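You operate a simulated robot arm through the tools that you are given. There is no shell and no other tool. Be economical: measure what you need, move in short steps, check, and stop when the job is done.

You run a simulated two-armed robot. Do the job below in one go: nothing can be reset, and whatever is moved stays where it is left.

TASK
Hold the service crate on the island bench steady with one hand, lift the gauze-footed ring out of it with the other and set it down on the island bench.

The check looks at the end state, three seconds after you hand in, the way a careful person would. Anything else that was tipped, shoved, dropped, spilled or broken makes it a failure.

THE ROBOT
Two 6-joint arms with two-finger grippers on one trunk, on a base that drives. Base frame: it is fixed to the floor where the robot stands at the start and does not move with it; the origin is under the middle of the robot, x ahead of it, y to its left, z up; the surface under the hand at the start is at about z = 800. Units: mm, degrees, N and s.
The left shoulder is at the start at [70, 148, 1128], the right one opposite. With the tool pointing down near the work surface each hand reaches from about 680 to 720 mm from the robot's upright axis, wherever it stands, measured 20 degrees to its own side. Places, roughly: island bench [500, 0, 800]. Payload 2.45 kg a hand.
Tool frame (each hand has its own): the origin (TCP) lies between the finger pads and is the grasp point; the fingertips stand 30 mm ahead of it; z points along the fingers, y is the line along which they close. The gripper opens to 106 mm. The gripper's body begins 79 mm behind the TCP.
Orientation is told as [roll, pitch, yaw] about the base's x, y, z axes, in that order, counted from this pose: with the fingers straight down and closing along the base's y, the tool's x points along the base's -x, its y along +y and its z along -z.

THE INTERFACE
- The arms move only by the tool arm_command. It takes "left_rows", "right_rows" or both (then of equal length, played together; a hand with none holds still); each is one flat list of numbers, 6 for each row, row after row: the shift along the base's x, y, z in units of 50 mm (1.0 is 50 mm), then the turn, a rotation vector about the base's x, y, z in units of 5 degrees (1.0 is 5 degrees). In form: [x, y, z, wx, wy, wz, x, y, z, wx, wy, wz, ...]. A call has 1 to 10 rows; each row shifts and turns the commanded pose from where the row before left it. "left_jaw" and "right_jaw" are, for a hand that has rows, the opening in per cent of the stroke, from 0 (shut) to 100 (fully open), set as the call begins (left out, the last holds). A call with a number of a shift or a turn outside -1 to 1 is refused whole. Rows are played at 5 a second. More than 50 mm and 8.6 degrees between two rows, or a gripper value outside its range, and nothing of the call is played. Where a pose cannot be reached the arm comes as near as it can. A force on the tool above 40 N (or 10 N above the force at the start of the call, whichever is more), or a blocked arm, ends the call early, and 0.2 s more pass. The fingers move at their own pace (about 72 mm/s each) and stop on an object; they squeeze with about 38 N. The grip force told is the motor's: it shows also when the fingers shut on nothing. Time passes only in rows, and 0.2 s behind the last, so rows that do not move let the fingers close. It gives the time, the measured TCP pose, the force on the tool (base axes), the opening and the grip force at its end, in the units of the frame above (readings bear some noise), with the torque about the TCP (base axes, N m) and any sound that the robot's microphone picked up, and new pictures: "pictures" is both (left out), scene, wrist or none (wrist: the cameras of the hands that moved).
- Cameras (640 x 400 px; columns grow to the right, rows downward): "scene" is now at [125, 45.5, 1355.2]; the picture's right is [0.52, -0.85, 0.00], its down [-0.51, -0.31, -0.80] and it looks along [0.68, 0.42, -0.60] (base axes); focal length 292 px, centre (320, 200). "left" rides on the left gripper at [76, 2, -106] in its tool frame; the picture's right is [-0.02, 1.00, 0.00], its down [-0.78, -0.02, -0.62] and it looks along [-0.62, -0.01, 0.78] (tool axes); focal length 247 px, centre (320, 200). "right" rides on the right gripper at [76, -2, -106] in its tool frame; the picture's right is [0.02, 1.00, 0.00], its down [-0.78, 0.02, -0.62] and it looks along [-0.62, 0.01, 0.78] (tool axes); focal length 247 px, centre (320, 200). There is no depth. A picture from a camera that has moved, and an enlarged one, comes with that camera's place and axes in the base frame and with its lens.
- lift_body(by): slides the trunk up (or, below 0, down) by that many mm; the arms and the scene camera ride with it, the base frame stays. It gives what a move gives, with no picture.
- base_move(legs): drives the robot by 1 to 6 legs, each [ahead, left, turn to the left] in mm, mm and degrees, along the robot's own axes; the way and the turn of a leg run together, so that a leg with both is an arc; at most 1500 mm and 180 degrees a leg. The arms and the cameras ride along, it lands a little off, and it stops where it bumps. It gives what a move gives, and a new picture of the scene camera.
- head_to(pan, tilt): turns the head with the scene camera to pan (to the left, within 86 degrees either way) and tilt (down, from -29 to 69), counted from straight ahead of the robot. It gives what a move gives, and a new picture of the scene camera.
- inspect(camera, box): a new picture of the part [left, top, right, bottom] of that camera's present view, enlarged. It takes no simulated time.
- job_done(): hands the job in; it is judged then, once.

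Work in short steps. Places have to be worked out from the pictures, the camera data and where the tool is seen: move nearer, look again, correct. Check each grasp and each placing, and mend what went wrong. You have 120 turns and 260 pictures in all, those below and enlarged ones among them. Open the grippers and draw the arms clear of the work before you hand the job in, unless the task says otherwise; then end with one line.

The tools are called after "Emit:" by a JSON object that holds its "method" and its "body". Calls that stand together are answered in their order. arm_command: Moves the arms, as the interface text tells. Its arguments: {"type":"object","properties":{"left_rows":{"type":"array","items":{"type":"number"}},"left_jaw":{"type":"number"},"right_rows":{"type":"array","items":{"type":"number"}},"right_jaw":{"type":"number"},"pictures":{"type":"string","enum":["both","scene","wrist","none"]}},"required":[]} The other tools are called the same way: lift_body (by) slides the trunk up or down; base_move (legs) drives the base; head_to (pan, tilt) turns the head that bears the scene camera; inspect (camera, box) takes an enlarged picture of a part of a camera's view; job_done () hands the job in.

At the start:

```text
clock: 0.0
left_tool_pos: [368.2, 497.4, 1155.7]
left_orientation: [0.0, 0.0, -0.1]
left_wrist_force: [0.1, -0.6, 0.4]
left_moment: [0.04, -0.02, -0.01]
left_gripper_width: 106.0
left_grip_force: 0.0
right_tool_pos: [603.1, -5.1, 1150.2]
right_orientation: [0.1, 0.0, 0.0]
right_wrist_force: [0.3, 0.7, 0.6]
right_moment: [-0.05, 0.02, 0.01]
right_gripper_width: 106.0
right_grip_force: 0.1
trunk travel left (down, up): [-601.0, 339.0]
robot x, y, heading: [1.8, -1.1, 0.1]
head pan, tilt: [31.5, 37.0]
```

scene: 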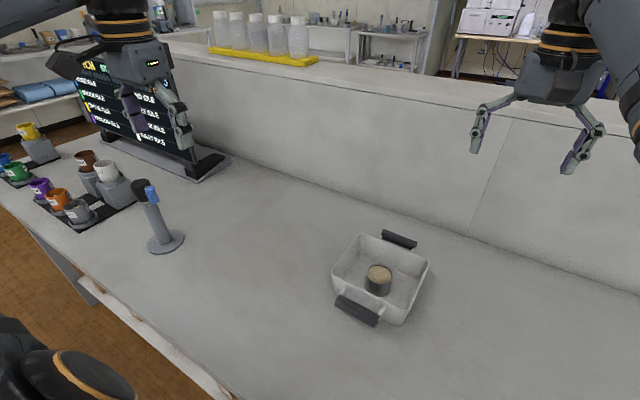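
right: 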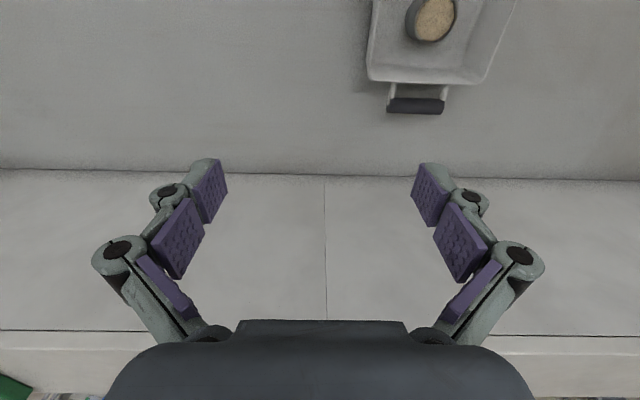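
left: 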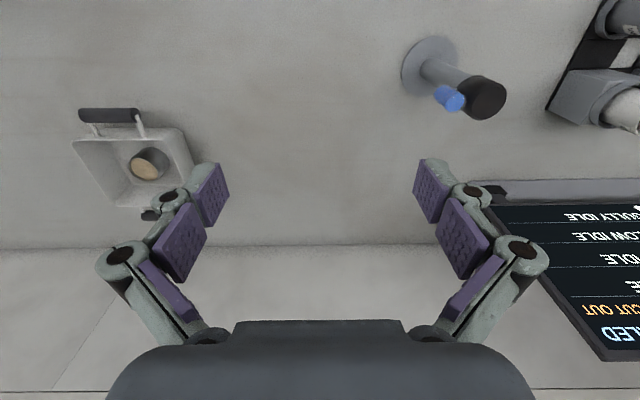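

The crate seems to sit near (540, 150), with its handles toward ±x and the ring inside it. I'll enlarge the view to see the details.

Emit:
{"method": "inspect", "body": {"camera": "scene", "box": [310, 215, 450, 335]}}

Emit:
{"method": "inspect", "body": {"camera": "left", "box": [60, 90, 240, 230]}}

Emit:
{"method": "inspect", "body": {"camera": "right", "box": [340, 0, 540, 125]}}

```text
3.33 times, centred on (380, 275) of scene
camera zoom: at [125.0, 45.5, 1355.2], right [0.52, -0.85, 0.0], down [-0.51, -0.31, -0.8], along [0.68, 0.42, -0.6], focal length 974 px, centre (120, -50)
```

zoom: 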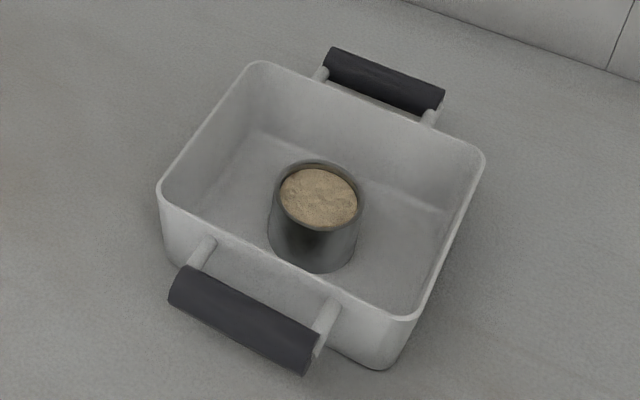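

```text
2.86 times, centred on (150, 160) of left
camera zoom: at [291.7, 498.6, 1261.3], right [0.02, 1.0, 0.0], down [0.78, -0.02, 0.62], along [0.62, -0.01, -0.78], focal length 706 px, centre (806, 314)
```

zoom: 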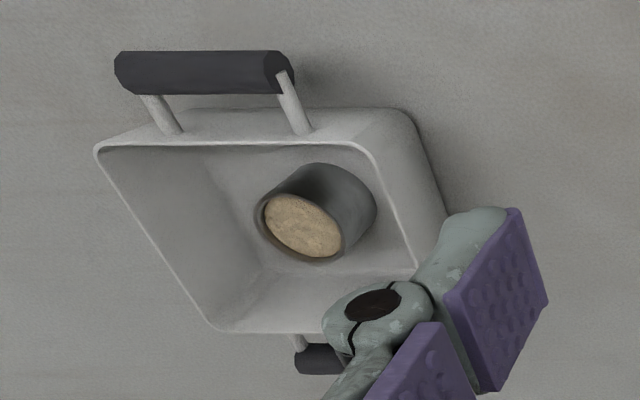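

```text
3.20 times, centred on (440, 62) of right
camera zoom: at [527.0, -4.9, 1255.5], right [-0.02, 1.0, 0.0], down [0.78, 0.02, 0.62], along [0.62, 0.01, -0.78], focal length 790 px, centre (-64, 640)
```

zoom: 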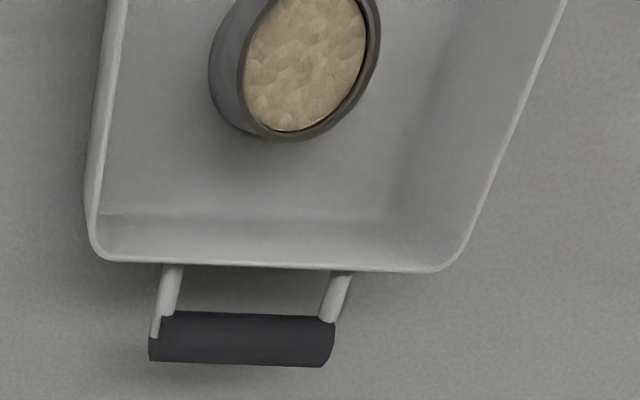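

The ring holds powder, so it has to stay level. The near handle bar is around (427, 152) and the ring around (537, 152). I'll back the base and shift it left so the crate is straight ahead at working distance.

Emit:
{"method": "base_move", "body": {"legs": [[-130, 0, 0], [0, 150, 0]]}}

Emit:
{"method": "head_to", "body": {"pan": 0, "tilt": 40}}

```text
clock: 2.3
left_tool_pos: [237.8, 651.3, 1155.8]
left_orientation: [0.1, 0.0, 0.1]
left_wrist_force: [0.2, 0.3, -0.5]
left_moment: [0.04, 0.03, -0.01]
left_gripper_width: 106.1
left_grip_force: 0.1
right_tool_pos: [472.4, 149.1, 1149.5]
right_orientation: [0.2, 0.0, 0.0]
right_wrist_force: [-0.4, -0.7, 0.4]
right_moment: [0.0, 0.01, -0.01]
right_gripper_width: 105.9
right_grip_force: 0.1
trunk travel left (down, up): [-601.0, 339.0]
robot x, y, heading: [-127.4, 150.0, 0.3]
head pan, tilt: [31.5, 37.0]
camera scene: at [-6.1, 198.1, 1355.2], right [0.52, -0.85, 0.0], down [-0.51, -0.31, -0.8], along [0.68, 0.42, -0.6], focal length 292 px, centre (320, 200)
```

scene: 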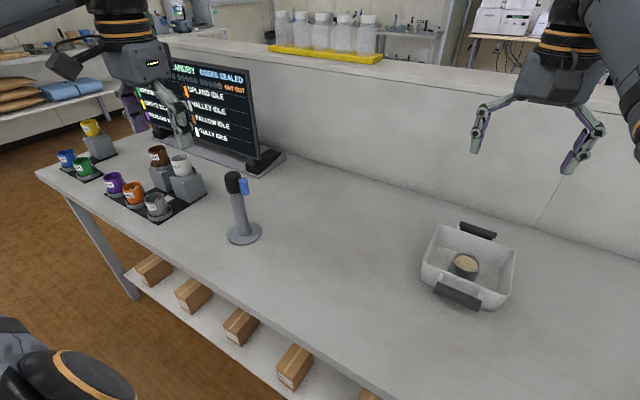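

```text
clock: 3.2
left_tool_pos: [236.0, 652.2, 1155.4]
left_orientation: [0.0, 0.0, 0.1]
left_wrist_force: [-0.3, 1.0, -0.7]
left_moment: [0.03, 0.01, -0.04]
left_gripper_width: 105.9
left_grip_force: 0.0
right_tool_pos: [472.4, 150.5, 1149.8]
right_orientation: [-0.1, 0.0, 0.1]
right_wrist_force: [0.2, -0.4, 0.2]
right_moment: [-0.02, 0.03, 0.0]
right_gripper_width: 106.1
right_grip_force: 0.0
trunk travel left (down, up): [-601.0, 339.0]
robot x, y, heading: [-132.2, 150.2, 0.3]
head pan, tilt: [0.0, 40.0]
camera scene: at [4.5, 153.8, 1350.7], right [0.0, -1.0, 0.0], down [-0.64, 0.0, -0.77], along [0.77, 0.0, -0.64], focal length 292 px, centre (320, 200)
```

scene: 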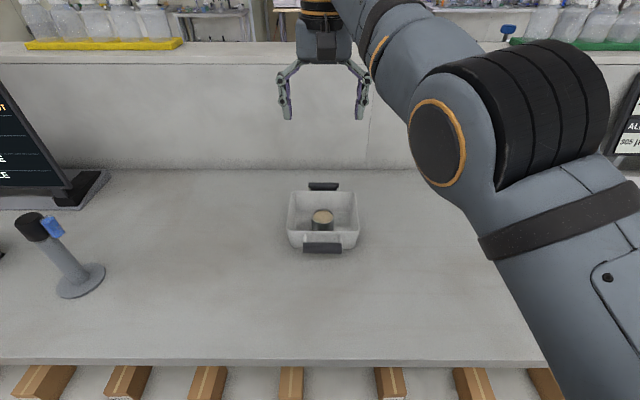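

The crate is now straight ahead and seems aligned to the axes. I'll zoom in to measure it.

Emit:
{"method": "inspect", "body": {"camera": "scene", "box": [270, 170, 380, 265]}}

Emit:
{"method": "inspect", "body": {"camera": "right", "box": [220, 0, 420, 200]}}

```text
4.21 times, centred on (325, 218) of scene
camera zoom: at [4.5, 153.8, 1350.7], right [0.0, -1.0, 0.0], down [-0.64, 0.0, -0.77], along [0.77, 0.0, -0.64], focal length 1231 px, centre (299, 126)
```

zoom: 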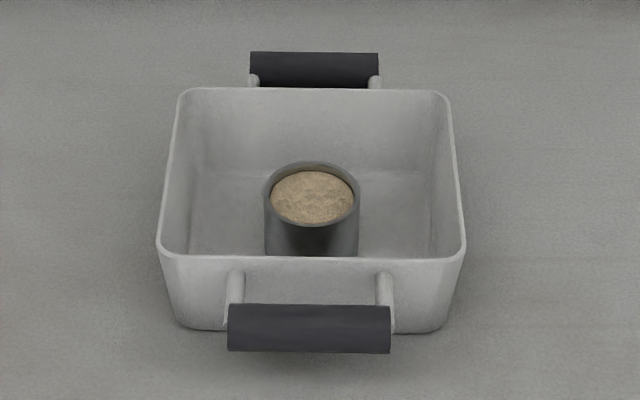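

```text
2.00 times, centred on (320, 100) of right
camera zoom: at [395.8, 149.7, 1255.5], right [-0.02, 1.0, 0.0], down [0.78, 0.02, 0.62], along [0.62, 0.02, -0.78], focal length 494 px, centre (320, 400)
```

zoom: 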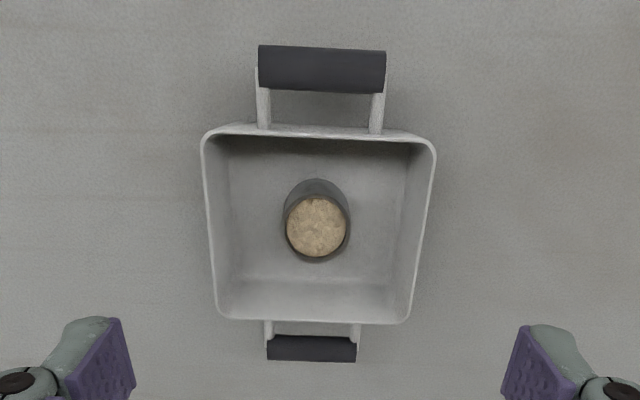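

My estimates from two views:
- Near handle bar: centred at (428, 150, 863), about 25 mm thick, 83 mm long along y.
- Crate rim: z≈875, near edge at x≈462.
- Ring: about 57 mm across, centred at (538, 150), top z≈850.

The right hand will hold the near handle, closing along x and leaning right. The left hand will take the ring, closing along x with its camera to the left. I'll start turning both while still high.

Emit:
{"method": "arm_command", "body": {"left_rows": [0.5, -0.6, 0, 0, 0, -1, 0.5, -0.6, 0, 0, 0, -1, 0.5, -0.6, 0, 0, 0, -1, 0.5, -0.6, 0, 0, 0, -1, 0.5, -0.6, 0, 0, 0, -1, 0.5, -0.6, 0, 0, 0, -1, 0.5, -0.6, 0, 0, 0, -1, 0.5, -0.6, 0, 0, 0, -1, 0.5, -0.6, 0, 0, 0, -1, 0.5, -0.6, 0, 0, 0, -1], "right_rows": [-0.1, -0.1, 0, 0, 0, 1, -0.1, -0.1, 0, 0, 0, 1, -0.1, -0.1, 0, 0, 0, 1, -0.1, -0.1, 0, 0, 0, 1, -0.1, -0.1, 0, 0, 0, 1, -0.1, -0.1, 0, 0, 0, 1, -0.1, -0.1, 0, 0, 0, 1, -0.1, -0.1, 0, 0, 0, 1, -0.1, -0.1, 0, 0, 0, 1, 0, -0.1, 0, 0, 0, 1], "pictures": "scene"}}

```text
clock: 5.5
left_tool_pos: [320.4, 516.5, 1070.3]
left_orientation: [0.0, 0.0, -50.1]
left_wrist_force: [0.3, -0.6, -0.1]
left_moment: [0.02, -0.02, 0.02]
left_gripper_width: 106.2
left_grip_force: 0.1
left hand out of reach, approached as far as the arm can: row 4, 5, 6, 7, 8, 9, 10
right_tool_pos: [474.5, 125.6, 1179.8]
right_orientation: [-0.7, -1.4, 45.3]
right_wrist_force: [1.1, -0.3, 0.0]
right_moment: [0.03, 0.03, -0.01]
right_gripper_width: 106.0
right_grip_force: 0.0
right hand out of reach, approached as far as the arm can: row 1, 2, 3, 4, 5, 6, 7, 8, 9, 10
trunk travel left (down, up): [-601.0, 339.0]
robot x, y, heading: [-130.8, 152.3, 0.5]
head pan, tilt: [0.0, 40.0]
camera scene: at [4.8, 154.4, 1350.7], right [0.0, -1.0, 0.0], down [-0.64, 0.0, -0.77], along [0.77, 0.0, -0.64], focal length 292 px, centre (320, 200)
```

scene: 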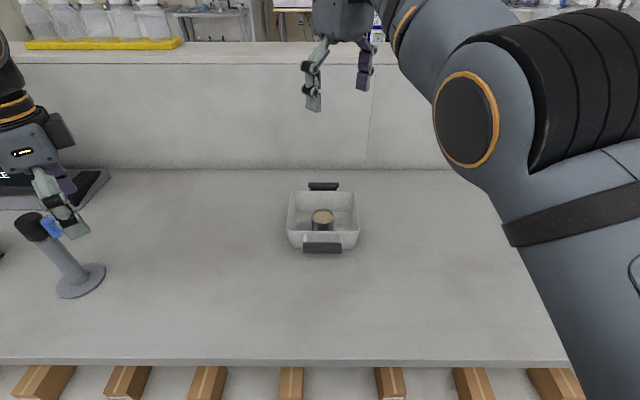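

Both arms ran out of reach, and yaw seems to be what limits them. I'll turn them back toward yaw 0 and see what can be reached.

Emit:
{"method": "arm_command", "body": {"left_rows": [0, 0, 0.3, 0, 0, 1, 0, 0, 0.3, 0, 0, 1, 0, 0, 0.3, 0, 0, 1, 0, 0, 0.3, 0, 0, 1, 0, 0, 0.3, 0, 0, 1, 0.4, -0.4, 0, 0, 0, 1, 0.4, -0.4, 0, 0, 0, 1, 0.4, -0.4, 0, 0, 0, 1, 0.4, -0.4, 0, 0, 0, 1, 0.4, -0.4, 0, 0, 0, 1], "right_rows": [0, -0.2, -0.3, 0, 0, -1, 0, -0.2, -0.3, 0, 0, -1, 0, -0.2, -0.3, 0, 0, -1, 0, -0.2, -0.3, 0, 0, -1, 0, -0.2, -0.3, 0, 0, -1, 0, -0.2, -0.3, 0, 0, -1, 0, -0.2, -0.3, 0, 0, -1, 0, -0.2, -0.3, 0, 0, -1, 0, -0.2, -0.3, 0, 0, -1, 0, 0, 0, 0, 0, 0], "pictures": "scene"}}

```text
clock: 7.7
left_tool_pos: [317.8, 523.1, 1093.4]
left_orientation: [-0.2, -0.1, 0.3]
left_wrist_force: [0.4, -0.5, 0.2]
left_moment: [-0.01, 0.01, 0.01]
left_gripper_width: 106.0
left_grip_force: 0.0
left hand out of reach, approached as far as the arm can: row 1, 2, 3, 4, 5, 6, 7, 8, 9, 10
right_tool_pos: [533.5, 51.4, 1067.0]
right_orientation: [-0.8, -1.4, 0.3]
right_wrist_force: [-0.3, 0.3, 0.4]
right_moment: [0.01, 0.0, 0.02]
right_gripper_width: 106.2
right_grip_force: 0.0
right hand out of reach, approached as far as the arm can: row 1, 2, 3, 4, 5, 6, 7, 8, 9
trunk travel left (down, up): [-601.0, 339.0]
robot x, y, heading: [-129.3, 153.1, 0.3]
head pan, tilt: [0.0, 40.0]
camera scene: at [4.4, 154.5, 1350.7], right [0.0, -1.0, 0.0], down [-0.64, 0.0, -0.77], along [0.77, 0.0, -0.64], focal length 292 px, centre (320, 200)
```

scene: 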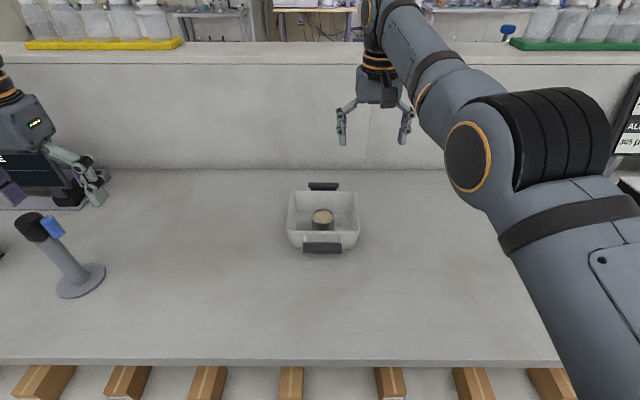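

The arms cannot get close to the shoulder at this height. I'll take the left hand outward first, toward (550, 330), and move the right hand a little to the right.

Emit:
{"method": "arm_command", "body": {"left_rows": [0.7, 0, 0, 0, 0, 0, 0.7, 0, 0, 0, 0, 0, 0.7, 0, 0, 0, 0, 0, 0.7, 0, 0, 0, 0, 0, 0.7, 0, 0, 0, 0, 0, 0.7, -0.7, 0, 0, 0, 0, 0.4, -0.7, 0, 0, 0, 0, 0, -0.7, 0, 0, 0, 0, 0, -0.7, 0, 0, 0, 0, 0, -0.7, 0, 0, 0, 0], "right_rows": [0, -0.2, 0, 0, 0, 0, 0, -0.2, 0, 0, 0, 0, 0, -0.2, 0, 0, 0, 0, 0, -0.2, 0, 0, 0, 0, 0, -0.2, 0, 0, 0, 0, 0, -0.2, 0, 0, 0, 0, 0, -0.2, 0, 0, 0, 0, 0, -0.2, 0, 0, 0, 0, 0, 0, 0, 0, 0, 0, 0, 0, 0, 0, 0, 0], "pictures": "scene"}}

```text
clock: 9.8
left_tool_pos: [338.7, 518.0, 1026.6]
left_orientation: [0.0, 0.0, 0.1]
left_wrist_force: [-0.3, -0.5, -0.3]
left_moment: [0.02, 0.03, 0.03]
left_gripper_width: 105.9
left_grip_force: 0.1
left hand out of reach, approached as far as the arm can: row 1, 2, 3, 4, 5, 6, 7, 8, 9, 10
right_tool_pos: [543.5, -27.6, 1070.9]
right_orientation: [-0.7, -1.2, 0.3]
right_wrist_force: [-0.8, 0.2, 0.2]
right_moment: [0.01, -0.04, -0.03]
right_gripper_width: 105.8
right_grip_force: 0.2
right hand out of reach, approached as far as the arm can: row 3, 5
trunk travel left (down, up): [-601.0, 339.0]
robot x, y, heading: [-130.2, 156.9, 0.0]
head pan, tilt: [0.0, 40.0]
camera scene: at [4.1, 153.8, 1350.8], right [0.0, -1.0, 0.0], down [-0.64, 0.0, -0.77], along [0.77, 0.0, -0.64], focal length 292 px, centre (320, 200)
```

scene: 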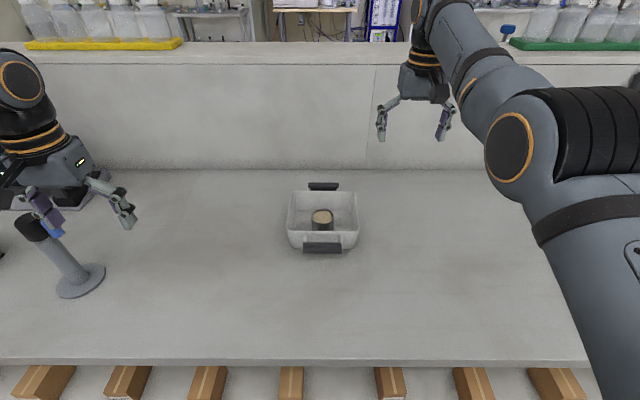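

The left arm isn't following, and it looks like it's at a limit in an odd configuration. I'll look at it.

Emit:
{"method": "head_to", "body": {"pan": 55, "tilt": 20}}

```text
clock: 11.1
left_tool_pos: [338.2, 519.2, 1025.0]
left_orientation: [0.0, 0.0, 0.1]
left_wrist_force: [0.1, 0.2, -0.2]
left_moment: [-0.02, -0.03, 0.05]
left_gripper_width: 106.1
left_grip_force: 0.0
right_tool_pos: [543.3, -27.4, 1070.7]
right_orientation: [-0.8, -1.2, 0.4]
right_wrist_force: [-0.2, -0.4, 0.5]
right_moment: [0.0, 0.0, -0.03]
right_gripper_width: 106.1
right_grip_force: 0.2
trunk travel left (down, up): [-601.0, 339.0]
robot x, y, heading: [-128.9, 156.8, 0.2]
head pan, tilt: [55.0, 20.0]
camera scene: at [-27.1, 230.3, 1382.1], right [0.82, -0.57, 0.0], down [-0.2, -0.28, -0.94], along [0.54, 0.77, -0.34], focal length 292 px, centre (320, 200)
```

scene: 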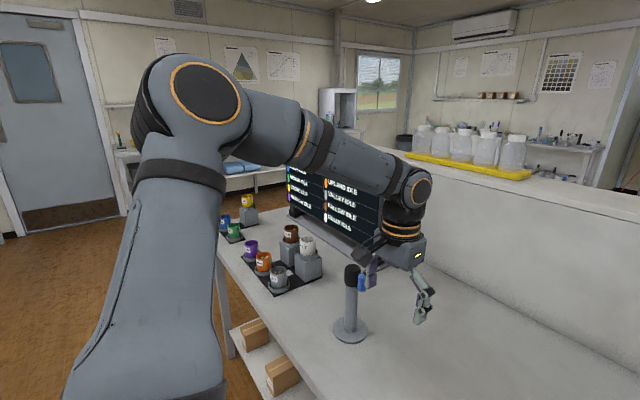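

The arm's limit seems to allow more forward reach at lower heights. I'll test the left hand moving forward and down together, which stays clear of the post at (380, 680).

Emit:
{"method": "arm_command", "body": {"left_rows": [0.5, -0.3, -0.4, 0, 0, 0, 0.5, -0.3, -0.4, 0, 0, 0, 0.5, -0.3, -0.4, 0, 0, 0, 0.5, -0.3, -0.4, 0, 0, 0, 0.5, -0.3, 0, 0, 0, 0, 0.5, -0.3, 0, 0, 0, 0], "pictures": "scene"}}

```text
clock: 12.5
left_tool_pos: [371.1, 537.5, 935.4]
left_orientation: [-0.1, 0.0, 0.1]
left_wrist_force: [-1.0, 0.8, 0.6]
left_moment: [-0.01, 0.01, -0.03]
left_gripper_width: 106.1
left_grip_force: 0.2
left hand out of reach, approached as far as the arm can: row 1, 2, 3, 4, 5, 6
right_tool_pos: [543.7, -28.4, 1070.1]
right_orientation: [-0.8, -1.1, 0.2]
right_wrist_force: [0.5, -0.5, -0.1]
right_moment: [0.0, 0.0, 0.01]
right_gripper_width: 106.0
right_grip_force: 0.1
trunk travel left (down, up): [-601.0, 339.0]
robot x, y, heading: [-128.9, 155.4, 0.3]
head pan, tilt: [55.0, 20.0]
camera scene: at [-26.8, 230.6, 1382.1], right [0.82, -0.57, 0.0], down [-0.2, -0.28, -0.94], along [0.54, 0.77, -0.34], focal length 292 px, centre (320, 200)
```

scene: 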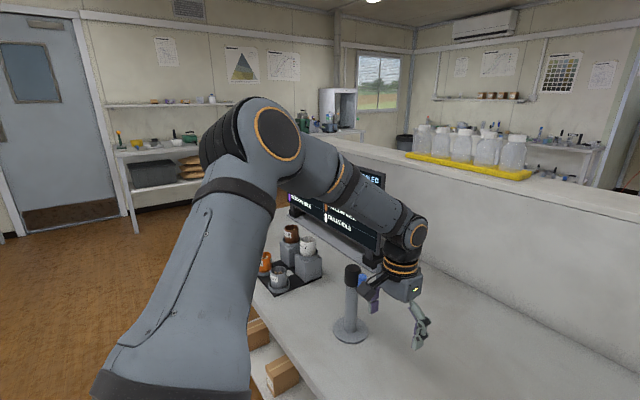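

I suspect the commanded pose kept accumulating past the reachable zone. A row of zero motion will test that.

Emit:
{"method": "arm_command", "body": {"left_rows": [0, 0, 0, 0, 0, 0], "right_rows": [0, 0, 0, 0, 0, 0], "pictures": "none"}}

```text
clock: 12.9
left_tool_pos: [370.1, 536.7, 936.0]
left_orientation: [-0.1, -0.1, 0.2]
left_wrist_force: [-0.5, 0.3, -0.3]
left_moment: [0.01, 0.0, -0.01]
left_gripper_width: 106.2
left_grip_force: 0.0
right_tool_pos: [542.8, -28.1, 1070.1]
right_orientation: [-0.9, -1.2, 0.4]
right_wrist_force: [-0.5, -1.3, -0.7]
right_moment: [-0.01, 0.01, 0.02]
right_gripper_width: 105.9
right_grip_force: 0.2
trunk travel left (down, up): [-601.0, 339.0]
robot x, y, heading: [-127.8, 152.1, 0.2]
head pan, tilt: [55.0, 20.0]
```

It isn't flagged, so each call starts from the real pose. I'll probe with small steps: left hand outward in +x only, right hand in +x.

Emit:
{"method": "arm_command", "body": {"left_rows": [0.3, 0, 0, 0, 0, 0, 0.3, 0, 0, 0, 0, 0], "right_rows": [0.3, 0, 0, 0, 0, 0, 0.3, 0, 0, 0, 0, 0], "pictures": "none"}}

Emit:
{"method": "arm_command", "body": {"left_rows": [0, 0, 0.3, 0, 0, 0, 0, 0, 0.3, 0, 0, 0], "right_rows": [0, 0, -0.5, 0, 0, 0, 0, 0, -0.5, 0, 0, 0], "pictures": "none"}}

```text
clock: 13.5
left_tool_pos: [383.5, 551.2, 934.4]
left_orientation: [-0.1, -0.1, 0.1]
left_wrist_force: [0.8, 0.1, 0.2]
left_moment: [0.01, 0.01, 0.02]
left_gripper_width: 106.0
left_grip_force: 0.0
left hand out of reach, approached as far as the arm can: row 1, 2
right_tool_pos: [547.1, -30.4, 1066.2]
right_orientation: [-0.8, -1.5, 0.2]
right_wrist_force: [0.4, 0.0, -0.6]
right_moment: [-0.01, 0.01, 0.01]
right_gripper_width: 106.1
right_grip_force: 0.0
right hand out of reach, approached as far as the arm can: row 1, 2
trunk travel left (down, up): [-601.0, 339.0]
robot x, y, heading: [-128.0, 155.3, 0.2]
head pan, tilt: [55.0, 20.0]
```

```text
clock: 14.1
left_tool_pos: [381.8, 552.1, 964.4]
left_orientation: [0.0, 0.0, 0.1]
left_wrist_force: [0.1, -0.4, -0.2]
left_moment: [0.01, 0.03, 0.0]
left_gripper_width: 105.8
left_grip_force: 0.1
right_tool_pos: [555.8, -29.7, 1016.9]
right_orientation: [-0.7, -1.2, 0.3]
right_wrist_force: [-0.5, 0.1, -0.5]
right_moment: [0.0, -0.01, 0.01]
right_gripper_width: 105.8
right_grip_force: 0.2
right hand out of reach, approached as far as the arm can: row 1, 2
trunk travel left (down, up): [-601.0, 339.0]
robot x, y, heading: [-133.5, 155.9, 0.3]
head pan, tilt: [55.0, 20.0]
```

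My working picture now is that each arm in front can only use a thin band about 600–620 mm from its shoulder. The left hand sits too close in, so it has to go outward before it swings forward. I'll back off from the bench first to get free space for that.

Emit:
{"method": "base_move", "body": {"legs": [[-320, 0, 0]]}}

Emit:
{"method": "arm_command", "body": {"left_rows": [0.4, 0.6, 0.4, 0, 0, 0, 0.4, 0.6, 0.4, 0, 0, 0, 0.4, 0.6, 0.4, 0, 0, 0, 0.4, 0.6, 0.4, 0, 0, 0, 0.4, 0.4, 0, 0, 0, 0], "pictures": "none"}}

```text
clock: 16.2
left_tool_pos: [58.7, 552.7, 962.9]
left_orientation: [-0.1, 0.0, 0.5]
left_wrist_force: [-1.0, -0.1, -0.1]
left_moment: [0.01, 0.03, -0.03]
left_gripper_width: 106.1
left_grip_force: 0.1
right_tool_pos: [234.9, -30.1, 1017.2]
right_orientation: [-0.9, -1.1, 0.5]
right_wrist_force: [0.4, 0.7, 0.2]
right_moment: [0.03, 0.0, 0.0]
right_gripper_width: 105.9
right_grip_force: 0.0
trunk travel left (down, up): [-601.0, 339.0]
robot x, y, heading: [-451.5, 151.1, 0.5]
head pan, tilt: [55.0, 20.0]
camera scene: at [-348.5, 229.2, 1382.1], right [0.82, -0.57, 0.0], down [-0.19, -0.28, -0.94], along [0.53, 0.77, -0.34], focal length 292 px, centre (320, 200)
```

scene: 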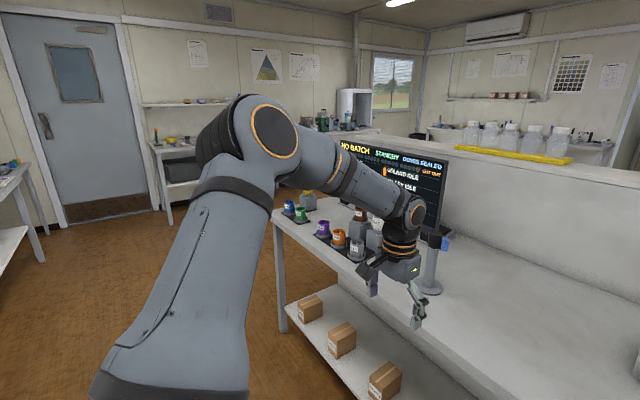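

```text
clock: 17.4
left_tool_pos: [120.7, 697.2, 1033.6]
left_orientation: [-0.2, -0.1, 0.3]
left_wrist_force: [0.3, -0.2, 0.3]
left_moment: [-0.01, 0.01, -0.03]
left_gripper_width: 106.0
left_grip_force: 0.0
left hand out of reach, approached as far as the arm can: row 2, 3, 4, 5
right_tool_pos: [234.5, -29.0, 1018.3]
right_orientation: [-0.8, -1.2, 0.5]
right_wrist_force: [-0.7, 0.2, 0.3]
right_moment: [0.06, -0.02, 0.0]
right_gripper_width: 105.9
right_grip_force: 0.1
trunk travel left (down, up): [-601.0, 339.0]
robot x, y, heading: [-452.7, 153.8, 0.3]
head pan, tilt: [55.0, 20.0]
```

The left hand is now about 640 mm from its shoulder. I'll swing it forward along an arc at that radius.

Emit:
{"method": "arm_command", "body": {"left_rows": [0.34, -0.9, 0, 0, 0, 0, 0.4, -0.76, 0, 0, 0, 0, 0.46, -0.96, 0, 0, 0, 0, 0.38, -1, 0, 0, 0, 0, 0.3, -1, 0, 0, 0, 0, 0.2, -1, 0, 0, 0, 0], "pictures": "scene"}}

```text
refused: row 3 steps farther than a row can; nothing moved
```

A row may not step farther than 50 mm in total, so I'll scale the arc down.

Emit:
{"method": "arm_command", "body": {"left_rows": [0.34, -0.8, 0, 0, 0, 0, 0.38, -0.8, 0, 0, 0, 0, 0.38, -0.8, 0, 0, 0, 0, 0.34, -0.85, 0, 0, 0, 0, 0.28, -0.9, 0, 0, 0, 0, 0.22, -0.9, 0, 0, 0, 0, 0.1, -0.7, 0, 0, 0, 0], "pictures": "scene"}}

```text
clock: 19.0
left_tool_pos: [34.1, 530.4, 995.6]
left_orientation: [-0.1, -0.2, 0.3]
left_wrist_force: [-0.1, 0.0, 0.3]
left_moment: [-0.01, 0.01, -0.01]
left_gripper_width: 106.2
left_grip_force: 0.1
left hand out of reach, approached as far as the arm can: row 1, 2, 3, 4, 5, 6, 7
right_tool_pos: [233.8, -31.0, 1018.0]
right_orientation: [-0.7, -1.1, 0.4]
right_wrist_force: [0.0, -0.5, 1.2]
right_moment: [-0.02, -0.02, -0.02]
right_gripper_width: 106.0
right_grip_force: 0.1
trunk travel left (down, up): [-601.0, 339.0]
robot x, y, heading: [-452.5, 152.0, 0.5]
head pan, tilt: [55.0, 20.0]
camera scene: at [-349.6, 228.7, 1382.2], right [0.82, -0.57, 0.0], down [-0.19, -0.28, -0.94], along [0.53, 0.77, -0.34], focal length 292 px, centre (320, 200)
```

scene: 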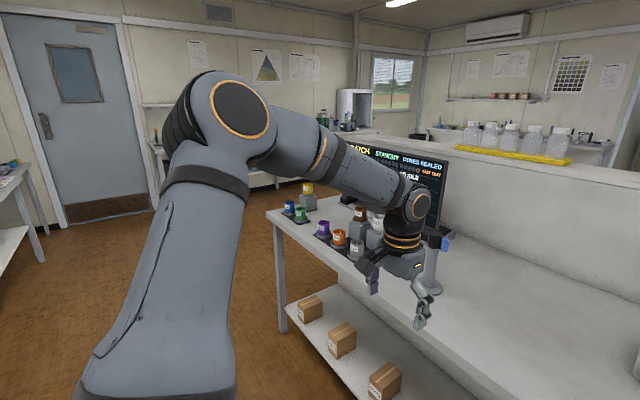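

The left arm is blocked again. I'll compare it with the right arm's posture.

Emit:
{"method": "head_to", "body": {"pan": -55, "tilt": 20}}

```text
clock: 20.9
left_tool_pos: [34.6, 530.3, 995.5]
left_orientation: [-0.1, -0.1, 0.4]
left_wrist_force: [-0.4, -0.2, 0.6]
left_moment: [0.01, -0.01, 0.01]
left_gripper_width: 105.9
left_grip_force: 0.1
right_tool_pos: [234.7, -29.0, 1017.2]
right_orientation: [-0.8, -1.2, 0.5]
right_wrist_force: [-0.3, 0.3, -0.4]
right_moment: [-0.01, 0.03, 0.01]
right_gripper_width: 106.2
right_grip_force: 0.1
trunk travel left (down, up): [-601.0, 339.0]
robot x, y, heading: [-449.1, 150.6, 0.4]
head pan, tilt: [-55.0, 20.0]
camera scene: at [-347.8, 76.6, 1382.1], right [-0.81, -0.58, 0.0], down [-0.2, 0.28, -0.94], along [0.54, -0.77, -0.34], focal length 292 px, centre (320, 200)
```

scene: 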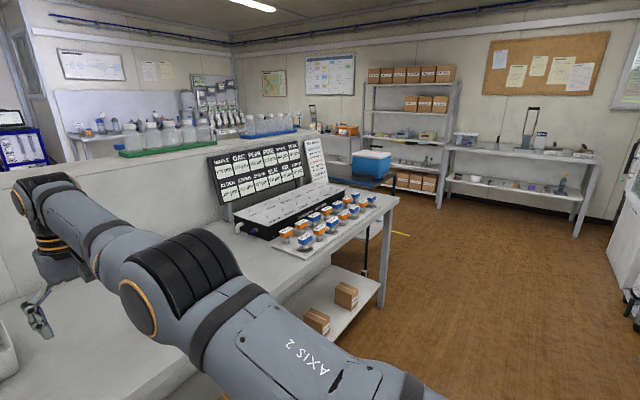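

The right arm is nearly straight while the left is folded at the elbow. I'll try extending the left arm with its fingers tipped forward to get past the blocked posture.

Emit:
{"method": "arm_command", "body": {"left_rows": [0, 0, 0.2, 0, -1, 0, 0, 0, 0.2, 0, -1, 0, 0, 0, 0.2, 0, -1, 0, 0.3, -0.2, 0.2, 0, -1, 0, 0.3, -0.2, 0.2, 0, -1, 0, 0.3, -0.2, 0, 0, -1, 0, 0.3, -0.2, 0, 0, -1, 0, 0.3, -0.2, 0, 0, -1, 0, 0.3, -0.2, 0, 0, 0, 0, 0.3, -0.2, 0, 0, 0, 0], "pictures": "none"}}

Emit:
{"method": "head_to", "body": {"pan": 45, "tilt": 25}}

```text
clock: 23.1
left_tool_pos: [119.5, 478.2, 1042.8]
left_orientation: [-0.5, -40.1, 0.4]
left_wrist_force: [-0.1, 0.5, 0.0]
left_moment: [0.0, -0.02, -0.01]
left_gripper_width: 106.0
left_grip_force: 0.0
left hand out of reach, approached as far as the arm can: row 9, 10
right_tool_pos: [233.7, -28.4, 1018.8]
right_orientation: [-0.8, -1.2, 0.6]
right_wrist_force: [0.0, -0.4, 0.1]
right_moment: [-0.01, 0.02, 0.04]
right_gripper_width: 106.2
right_grip_force: 0.0
trunk travel left (down, up): [-601.0, 339.0]
robot x, y, heading: [-452.6, 152.7, 0.2]
head pan, tilt: [-55.0, 20.0]
```

```text
clock: 24.9
left_tool_pos: [119.0, 479.1, 1043.1]
left_orientation: [-0.4, -40.2, 0.5]
left_wrist_force: [-0.2, -0.2, -0.1]
left_moment: [-0.02, -0.04, 0.01]
left_gripper_width: 106.2
left_grip_force: 0.0
right_tool_pos: [233.6, -29.0, 1017.4]
right_orientation: [-0.8, -1.2, 0.6]
right_wrist_force: [0.4, -0.7, -0.3]
right_moment: [0.02, 0.0, 0.0]
right_gripper_width: 105.8
right_grip_force: 0.1
trunk travel left (down, up): [-601.0, 339.0]
robot x, y, heading: [-453.9, 153.4, 0.5]
head pan, tilt: [45.0, 25.0]
camera scene: at [-337.1, 218.0, 1374.0], right [0.71, -0.7, 0.0], down [-0.3, -0.3, -0.91], along [0.64, 0.64, -0.42], focal length 292 px, centre (320, 200)
```

scene: 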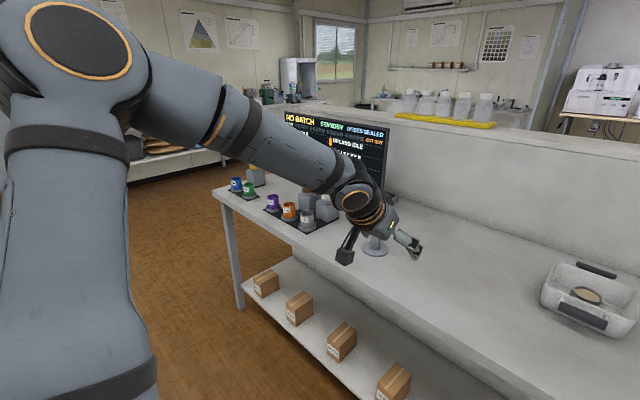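

Tipping forward gained some reach. I'll keep probing with the fingers forward and the hand high, then push ahead.

Emit:
{"method": "arm_command", "body": {"left_rows": [0, 0, 0.8, 0, -1, 0, 0, 0, 0.8, 0, -1, 0, 0, 0, 0.8, 0, -1, 0, 0, 0, 0.8, 0, -1, 0, 0, 0, 0.8, 0, -1, 0, 0, 0, 0.8, 0, -1, 0], "pictures": "none"}}

Emit:
{"method": "arm_command", "body": {"left_rows": [0.5, -0.5, 0, 0, 0, 0, 0.5, -0.5, 0, 0, 0, 0, 0.5, -0.5, 0, 0, 0, 0, 0.5, -0.5, 0, 0, 0, 0], "pictures": "scene"}}

```text
clock: 26.3
left_tool_pos: [116.5, 478.9, 1283.2]
left_orientation: [-1.1, -70.2, 1.1]
left_wrist_force: [0.0, -0.2, -0.1]
left_moment: [0.01, 0.05, -0.01]
left_gripper_width: 106.1
left_grip_force: 0.0
right_tool_pos: [233.2, -30.4, 1018.1]
right_orientation: [-0.7, -1.3, 0.5]
right_wrist_force: [-0.1, -0.5, -0.9]
right_moment: [0.01, -0.02, -0.01]
right_gripper_width: 106.2
right_grip_force: 0.1
trunk travel left (down, up): [-601.0, 339.0]
robot x, y, heading: [-451.5, 151.7, 0.3]
head pan, tilt: [45.0, 25.0]
```

```text
clock: 27.3
left_tool_pos: [147.6, 479.7, 1238.0]
left_orientation: [-1.2, -70.0, 1.4]
left_wrist_force: [1.5, -0.4, -0.2]
left_moment: [-0.01, 0.01, -0.03]
left_gripper_width: 105.8
left_grip_force: 0.1
left hand out of reach, approached as far as the arm can: row 1, 2, 3, 4
right_tool_pos: [234.8, -28.6, 1018.1]
right_orientation: [-0.7, -1.1, 0.5]
right_wrist_force: [0.9, -0.6, 0.1]
right_moment: [0.01, 0.02, 0.01]
right_gripper_width: 105.9
right_grip_force: 0.2
trunk travel left (down, up): [-601.0, 339.0]
robot x, y, heading: [-454.5, 153.4, 0.3]
head pan, tilt: [45.0, 25.0]
camera scene: at [-336.6, 218.1, 1374.0], right [0.71, -0.7, 0.0], down [-0.3, -0.3, -0.91], along [0.64, 0.65, -0.42], focal length 292 px, centre (320, 200)
```

scene: 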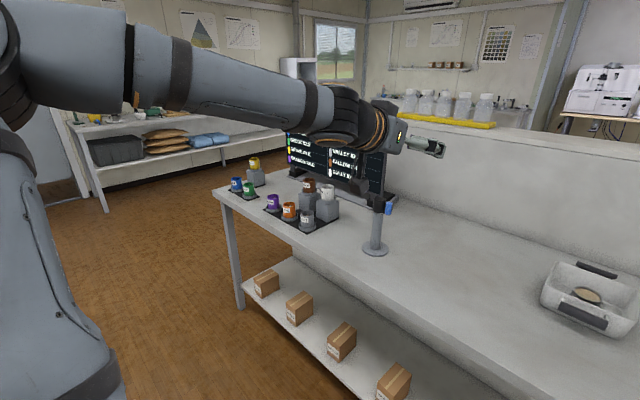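

The limit acts like a plane the wrist can't cross. I'll try stretching fully out to the left at a height that clears everything, then swing the straight arm inward.

Emit:
{"method": "arm_command", "body": {"left_rows": [0.4, 0.8, 0, 0, 0, 0, 0.4, 0.8, 0, 0, 0, 0, 0.4, 0.8, 0, 0, 0, 0, 0.4, 0.8, 0, 0, 0, 0, 0.8, 0.4, 0, 0, 0, 0, 0.8, 0.4, 0, 0, 0, 0, 0.8, 0, 0, 0, 0, 0, 0.8, 0, 0, 0, 0, 0], "pictures": "scene"}}

```text
clock: 29.1
left_tool_pos: [220.5, 628.1, 1221.5]
left_orientation: [-0.7, -70.1, 1.0]
left_wrist_force: [-0.3, -0.1, 0.1]
left_moment: [0.0, 0.04, 0.0]
left_gripper_width: 105.8
left_grip_force: 0.1
left hand out of reach, approached as far as the arm can: row 4, 5, 6, 7, 8
right_tool_pos: [234.8, -29.4, 1018.1]
right_orientation: [-0.7, -1.2, 0.6]
right_wrist_force: [0.2, 0.1, -0.8]
right_moment: [-0.02, -0.03, 0.02]
right_gripper_width: 105.9
right_grip_force: 0.1
trunk travel left (down, up): [-601.0, 339.0]
robot x, y, heading: [-453.9, 152.9, 0.5]
head pan, tilt: [45.0, 25.0]
camera scene: at [-337.1, 217.6, 1374.1], right [0.71, -0.7, 0.0], down [-0.3, -0.3, -0.91], along [0.64, 0.65, -0.42], focal length 292 px, centre (320, 200)
```

scene: 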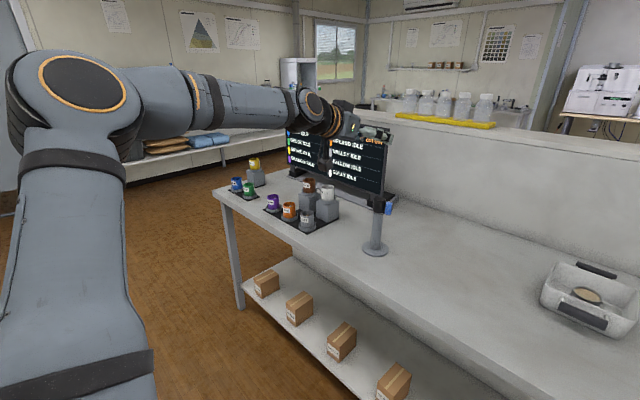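

The barrier on the left arm is consistent. Next I'll check how far the right arm can swing inward across the front, since that decides which arrangements will work.

Emit:
{"method": "arm_command", "body": {"right_rows": [0, 0.9, 0, 0, 0, 0, -0.1, 0.9, 0, 0, 0, 0, -0.15, 0.9, 0, 0, 0, 0, -0.2, 0.9, 0, 0, 0, 0, -0.25, 0.9, 0, 0, 0, 0, -0.35, 0.85, 0, 0, 0, 0, -0.45, 0.8, 0, 0, 0, 0, -0.5, 0.8, 0, 0, 0, 0], "pictures": "none"}}

Emit:
{"method": "head_to", "body": {"pan": -20, "tilt": 25}}

```text
clock: 30.9
left_tool_pos: [219.8, 627.3, 1221.5]
left_orientation: [-0.9, -70.1, 1.2]
left_wrist_force: [0.5, -0.3, 0.1]
left_moment: [0.01, 0.0, 0.01]
left_gripper_width: 106.1
left_grip_force: 0.1
right_tool_pos: [178.8, 185.2, 1023.5]
right_orientation: [-0.7, -1.2, 0.5]
right_wrist_force: [-0.4, -0.8, -0.2]
right_moment: [0.0, -0.01, -0.03]
right_gripper_width: 106.2
right_grip_force: 0.0
right hand out of reach, approached as far as the arm can: row 1, 3, 4, 5, 6, 7, 8
trunk travel left (down, up): [-601.0, 339.0]
robot x, y, heading: [-453.8, 154.6, 0.5]
head pan, tilt: [45.0, 25.0]
```

```text
clock: 32.2
left_tool_pos: [221.1, 628.8, 1223.6]
left_orientation: [-0.8, -70.0, 1.2]
left_wrist_force: [0.8, 0.5, -0.3]
left_moment: [-0.01, -0.01, 0.03]
left_gripper_width: 105.8
left_grip_force: 0.0
right_tool_pos: [180.5, 185.9, 1023.5]
right_orientation: [-0.7, -1.1, 0.5]
right_wrist_force: [-0.4, -0.8, 0.1]
right_moment: [0.02, 0.02, 0.0]
right_gripper_width: 105.8
right_grip_force: 0.0
trunk travel left (down, up): [-601.0, 339.0]
robot x, y, heading: [-455.9, 157.6, 0.6]
head pan, tilt: [-20.0, 25.0]
camera scene: at [-315.0, 121.8, 1374.0], right [-0.33, -0.94, 0.0], down [-0.4, 0.14, -0.91], along [0.85, -0.3, -0.42], focal length 292 px, centre (320, 200)
```

scene: 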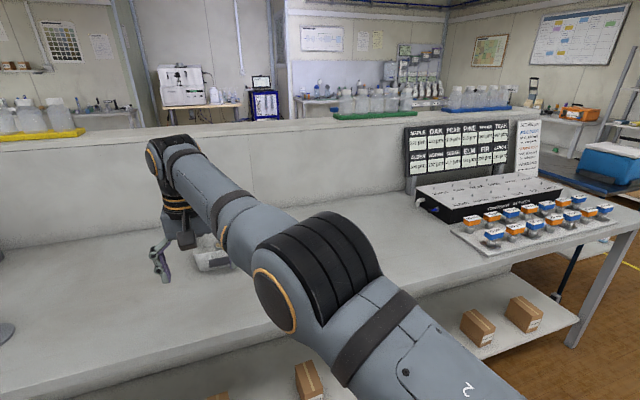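

The right hand gets to about 17° inward. Both arms should reach closer in if the shoulders are higher, so I'll raise the trunk most of the way and probe again.

Emit:
{"method": "lift_body", "body": {"by": 320}}

Emit:
{"method": "arm_command", "body": {"right_rows": [0, 0, -1, 0, 0, 0, 0, 0, -1, 0, 0, 0, 0, 0, -1, 0, 0, 0, 0, 0, -1, 0, 0, 0, 0, 0, -1, 0, 0, 0, 0, 0, -1, 0, 0, 0], "left_rows": [0, -0.3, -0.9, 0, 1, 0, 0, -0.3, -0.9, 0, 1, 0, 0, -0.3, -0.9, 0, 1, 0, 0, -0.3, -0.9, 0, 1, 0, 0, -0.3, -0.9, 0, 1, 0, 0, -0.3, -0.9, 0, 1, 0], "pictures": "none"}}

```text
clock: 35.4
left_tool_pos: [221.3, 628.3, 1542.5]
left_orientation: [-0.8, -69.9, 1.1]
left_wrist_force: [-1.0, -0.2, -1.0]
left_moment: [-0.01, -0.01, 0.01]
left_gripper_width: 106.1
left_grip_force: 0.1
right_tool_pos: [180.6, 184.6, 1343.3]
right_orientation: [-0.7, -1.2, 0.5]
right_wrist_force: [0.3, 0.6, 0.4]
right_moment: [0.03, 0.0, 0.0]
right_gripper_width: 106.1
right_grip_force: 0.0
trunk travel left (down, up): [-921.0, 19.0]
robot x, y, heading: [-453.1, 150.9, 0.3]
head pan, tilt: [-20.0, 25.0]
```

```text
clock: 36.8
left_tool_pos: [201.9, 555.0, 1271.5]
left_orientation: [-0.2, -40.0, 0.4]
left_wrist_force: [0.5, 0.8, 0.1]
left_moment: [-0.05, 0.02, 0.0]
left_gripper_width: 106.0
left_grip_force: 0.1
left hand out of reach, approached as far as the arm can: row 5, 6
right_tool_pos: [172.8, 167.7, 1049.8]
right_orientation: [-0.6, -1.3, 0.5]
right_wrist_force: [-0.4, 0.4, 0.5]
right_moment: [0.01, 0.0, -0.01]
right_gripper_width: 105.7
right_grip_force: 0.1
right hand out of reach, approached as far as the arm can: row 1, 2, 4, 5, 6
trunk travel left (down, up): [-921.0, 19.0]
robot x, y, heading: [-456.2, 155.7, 0.1]
head pan, tilt: [-20.0, 25.0]
```

The reach relaxes as the hands go down. I'll keep lowering both, bringing the left back to tool-down.

Emit:
{"method": "arm_command", "body": {"right_rows": [-0.2, 0, -0.9, 0, 0, 0, -0.2, 0, -0.9, 0, 0, 0, -0.3, 0, -0.9, 0, 0, 0, -0.3, 0, -0.9, 0, 0, 0], "left_rows": [-0.2, -0.1, -0.95, 0, 0, 0, -0.2, -0.1, -0.95, 0, 0, 0, -0.2, -0.1, -0.95, 0, 0, 0, -0.2, -0.1, -0.95, 0, 0, 0], "pictures": "none"}}

Emit:
{"method": "arm_command", "body": {"right_rows": [-0.5, 0, 0, 0, 0, 0, -0.5, 0, 0, 0, 0, 0, -0.5, 0, 0, 0, 0, 0, -0.5, 0, 0, 0, 0, 0], "left_rows": [0.5, -0.7, 0, 0, 0, 0, 0.5, -0.7, 0, 0, 0, 0, 0.5, -0.7, 0, 0, 0, 0, 0.5, -0.7, 0, 0, 0, 0], "pictures": "none"}}

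```text
clock: 37.8
left_tool_pos: [156.5, 545.5, 1101.1]
left_orientation: [-0.4, -40.2, 0.5]
left_wrist_force: [0.6, 0.1, -0.4]
left_moment: [0.03, -0.03, 0.0]
left_gripper_width: 106.0
left_grip_force: 0.1
left hand out of reach, approached as far as the arm can: row 2, 3, 4
right_tool_pos: [96.1, 144.9, 884.4]
right_orientation: [-0.8, -1.2, 0.5]
right_wrist_force: [0.3, 1.0, 0.5]
right_moment: [-0.01, 0.0, 0.01]
right_gripper_width: 105.9
right_grip_force: 0.1
right hand out of reach, approached as far as the arm can: row 1, 2, 3, 4
trunk travel left (down, up): [-921.0, 19.0]
robot x, y, heading: [-453.6, 155.6, 0.4]
head pan, tilt: [-20.0, 25.0]
```

```text
clock: 38.5
left_tool_pos: [149.1, 528.1, 1121.3]
left_orientation: [-0.2, -40.1, 0.5]
left_wrist_force: [0.4, 0.8, -0.1]
left_moment: [0.0, -0.01, -0.01]
left_gripper_width: 106.1
left_grip_force: 0.0
left hand out of reach, approached as far as the arm can: row 1, 2, 3
right_tool_pos: [76.5, 17.2, 879.5]
right_orientation: [-10.0, -3.9, -3.1]
right_wrist_force: [0.0, -0.7, 0.9]
right_moment: [-0.01, -0.06, 0.02]
right_gripper_width: 105.9
right_grip_force: 0.1
right hand out of reach, approached as far as the arm can: row 3
trunk travel left (down, up): [-921.0, 19.0]
robot x, y, heading: [-452.7, 153.8, 0.7]
head pan, tilt: [-20.0, 25.0]
stopped in row 3 (right hand): the arm was blocked; the commanded pose is now the measured one
```

The right hand was blocked by something. I'll look at both arms before going on.

Emit:
{"method": "head_to", "body": {"pan": -40, "tilt": 50}}

Emit:
{"method": "head_to", "body": {"pan": 40, "tilt": 40}}

```text
clock: 39.4
left_tool_pos: [150.0, 529.6, 1118.0]
left_orientation: [-0.3, -40.2, 0.5]
left_wrist_force: [-0.6, 0.8, -0.1]
left_moment: [0.0, -0.01, -0.02]
left_gripper_width: 106.0
left_grip_force: 0.0
right_tool_pos: [78.2, 18.6, 879.7]
right_orientation: [-10.0, -3.9, -3.0]
right_wrist_force: [-0.1, 0.1, -0.5]
right_moment: [-0.03, 0.01, 0.0]
right_gripper_width: 106.1
right_grip_force: 0.1
trunk travel left (down, up): [-921.0, 19.0]
robot x, y, heading: [-455.0, 150.7, 0.3]
head pan, tilt: [-40.0, 50.0]
camera scene: at [-341.7, 104.3, 1656.6], right [-0.64, -0.77, 0.0], down [-0.59, 0.49, -0.64], along [0.5, -0.41, -0.77], focal length 292 px, centre (320, 200)
```

scene: 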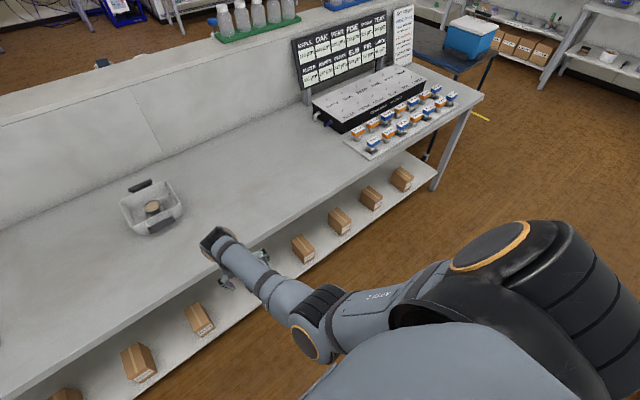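

```text
clock: 40.9
left_tool_pos: [150.5, 528.3, 1119.3]
left_orientation: [-0.3, -40.1, 0.4]
left_wrist_force: [0.0, 1.1, 0.4]
left_moment: [-0.04, -0.01, 0.0]
left_gripper_width: 106.0
left_grip_force: 0.0
right_tool_pos: [77.7, 18.6, 878.5]
right_orientation: [-10.0, -4.0, -2.9]
right_wrist_force: [-0.5, 0.0, -0.4]
right_moment: [0.0, -0.02, 0.0]
right_gripper_width: 106.0
right_grip_force: 0.1
trunk travel left (down, up): [-921.0, 19.0]
robot x, y, heading: [-455.5, 150.7, 0.3]
head pan, tilt: [40.0, 40.0]
camera scene: at [-337.0, 207.4, 1670.7], right [0.65, -0.76, 0.0], down [-0.49, -0.42, -0.77], along [0.58, 0.5, -0.64], focal length 292 px, centre (320, 200)
```

scene: 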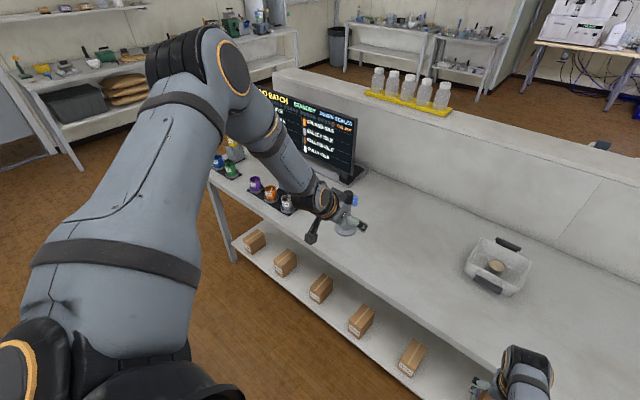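

The two arms are bent differently: the left is elbow-up and the right is elbow-down. I'll restore the right hand's level pose and see how far it swings inward at full stretch.

Emit:
{"method": "arm_command", "body": {"right_rows": [0.5, 0, 0.8, 0.6, 0.2, 0.2, 0.5, 0, 0.8, 0.7, 0.3, 0.2, 0.5, 0, 0.8, 0.7, 0.3, 0.2, 0.3, 0.9, 0, 0, 0, 0, 0.3, 0.9, 0, 0, 0, 0, 0.3, 0.9, 0, 0, 0, 0, 0, 0.9, 0, 0, 0, 0, 0, 0.9, 0, 0, 0, 0, 0, 0.9, 0, 0, 0, 0, 0, 0.9, 0, 0, 0, 0], "pictures": "none"}}

```text
clock: 43.1
left_tool_pos: [148.5, 528.9, 1119.8]
left_orientation: [-0.3, -40.1, 0.5]
left_wrist_force: [-1.5, 0.6, -0.6]
left_moment: [0.0, 0.01, 0.02]
left_gripper_width: 106.0
left_grip_force: 0.1
right_tool_pos: [143.5, 186.3, 1016.3]
right_orientation: [0.0, 0.3, -0.3]
right_wrist_force: [-0.3, -1.0, -0.2]
right_moment: [-0.02, 0.0, -0.02]
right_gripper_width: 106.0
right_grip_force: 0.0
right hand out of reach, approached as far as the arm can: row 5, 6, 7, 8, 9, 10
trunk travel left (down, up): [-921.0, 19.0]
robot x, y, heading: [-449.1, 148.6, 0.5]
head pan, tilt: [40.0, 40.0]
```

Right is limited to about 19° inward. To learn how the left arm got into its posture, I'll take the right arm to the mirror image of the left's start pose and watch whether it folds the same way.

Emit:
{"method": "arm_command", "body": {"right_rows": [0, -0.1, 0.95, 0, 0, 0, 0, -0.1, 0.95, 0, 0, 0, 0, -0.1, 0.95, 0, 0, 0, 0, -0.1, 0.95, 0, 0, 0, 0, -0.1, 0.95, 0, 0, 0, 0, -0.1, 0.95, 0, 0, 0, 0, -0.1, 0.95, 0, 0, 0, 0, -0.1, 0.95, 0, 0, 0, 0, -0.1, 0.95, 0, 0, 0], "pictures": "none"}}

Emit:
{"method": "arm_command", "body": {"right_rows": [-0.4, -0.85, 0, 0, 0, 0, -0.4, -0.85, 0, 0, 0, 0, -0.4, -0.85, 0, 0, 0, 0, -0.4, -0.85, 0, 0, 0, 0, -0.4, -0.85, 0, 0, 0, 0, -0.4, -0.85, 0, 0, 0, 0, -0.4, -0.85, 0, 0, 0, 0, -0.4, -0.85, 0, 0, 0, 0, -0.4, -0.85, 0, 0, 0, 0, -0.4, -0.85, 0, 0, 0, 0], "pictures": "none"}}

Emit:
{"method": "head_to", "body": {"pan": -45, "tilt": 25}}

```text
clock: 45.1
left_tool_pos: [148.7, 529.0, 1121.2]
left_orientation: [-0.1, -40.2, 0.4]
left_wrist_force: [0.0, -0.2, -0.4]
left_moment: [0.0, 0.02, 0.02]
left_gripper_width: 106.1
left_grip_force: 0.0
right_tool_pos: [166.6, 144.0, 1430.3]
right_orientation: [-0.1, 0.4, -0.3]
right_wrist_force: [0.7, 0.3, -0.1]
right_moment: [0.0, -0.05, 0.0]
right_gripper_width: 106.1
right_grip_force: 0.0
right hand out of reach, approached as far as the arm can: row 1, 2, 3, 4, 5, 7, 8, 9
trunk travel left (down, up): [-921.0, 19.0]
robot x, y, heading: [-452.3, 150.4, 0.4]
head pan, tilt: [40.0, 40.0]
```

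```text
clock: 47.3
left_tool_pos: [150.2, 530.1, 1120.7]
left_orientation: [-0.2, -40.2, 0.4]
left_wrist_force: [-0.2, -0.3, 0.1]
left_moment: [0.04, 0.04, 0.02]
left_gripper_width: 105.9
left_grip_force: 0.0
right_tool_pos: [182.1, -133.2, 1484.1]
right_orientation: [-0.1, 0.1, -0.3]
right_wrist_force: [0.3, -0.3, -0.1]
right_moment: [0.02, 0.0, 0.04]
right_gripper_width: 105.5
right_grip_force: 0.1
right hand out of reach, approached as far as the arm can: row 1, 2, 3, 4, 5, 6, 7, 8, 9, 10
trunk travel left (down, up): [-921.0, 19.0]
robot x, y, heading: [-453.9, 151.1, 0.7]
head pan, tilt: [40.0, 40.0]
```

```text
clock: 48.9
left_tool_pos: [149.8, 529.3, 1120.2]
left_orientation: [-0.3, -40.1, 0.4]
left_wrist_force: [0.5, 0.4, 0.3]
left_moment: [-0.01, 0.03, 0.02]
left_gripper_width: 105.9
left_grip_force: 0.1
right_tool_pos: [182.6, -132.6, 1483.5]
right_orientation: [-0.1, 0.1, -0.2]
right_wrist_force: [0.7, -0.1, -0.3]
right_moment: [0.01, -0.02, 0.02]
right_gripper_width: 106.2
right_grip_force: 0.0
trunk travel left (down, up): [-921.0, 19.0]
robot x, y, heading: [-452.6, 153.3, 0.3]
head pan, tilt: [-45.0, 25.0]
camera scene: at [-336.1, 87.8, 1694.0], right [-0.7, -0.71, 0.0], down [-0.3, 0.3, -0.91], along [0.65, -0.64, -0.42], focal length 292 px, centre (320, 200)
```

scene: 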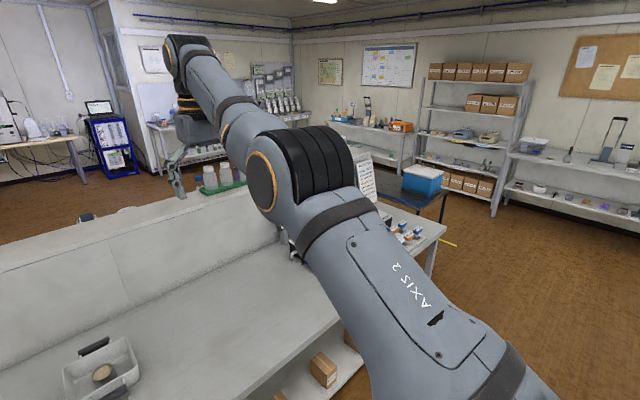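

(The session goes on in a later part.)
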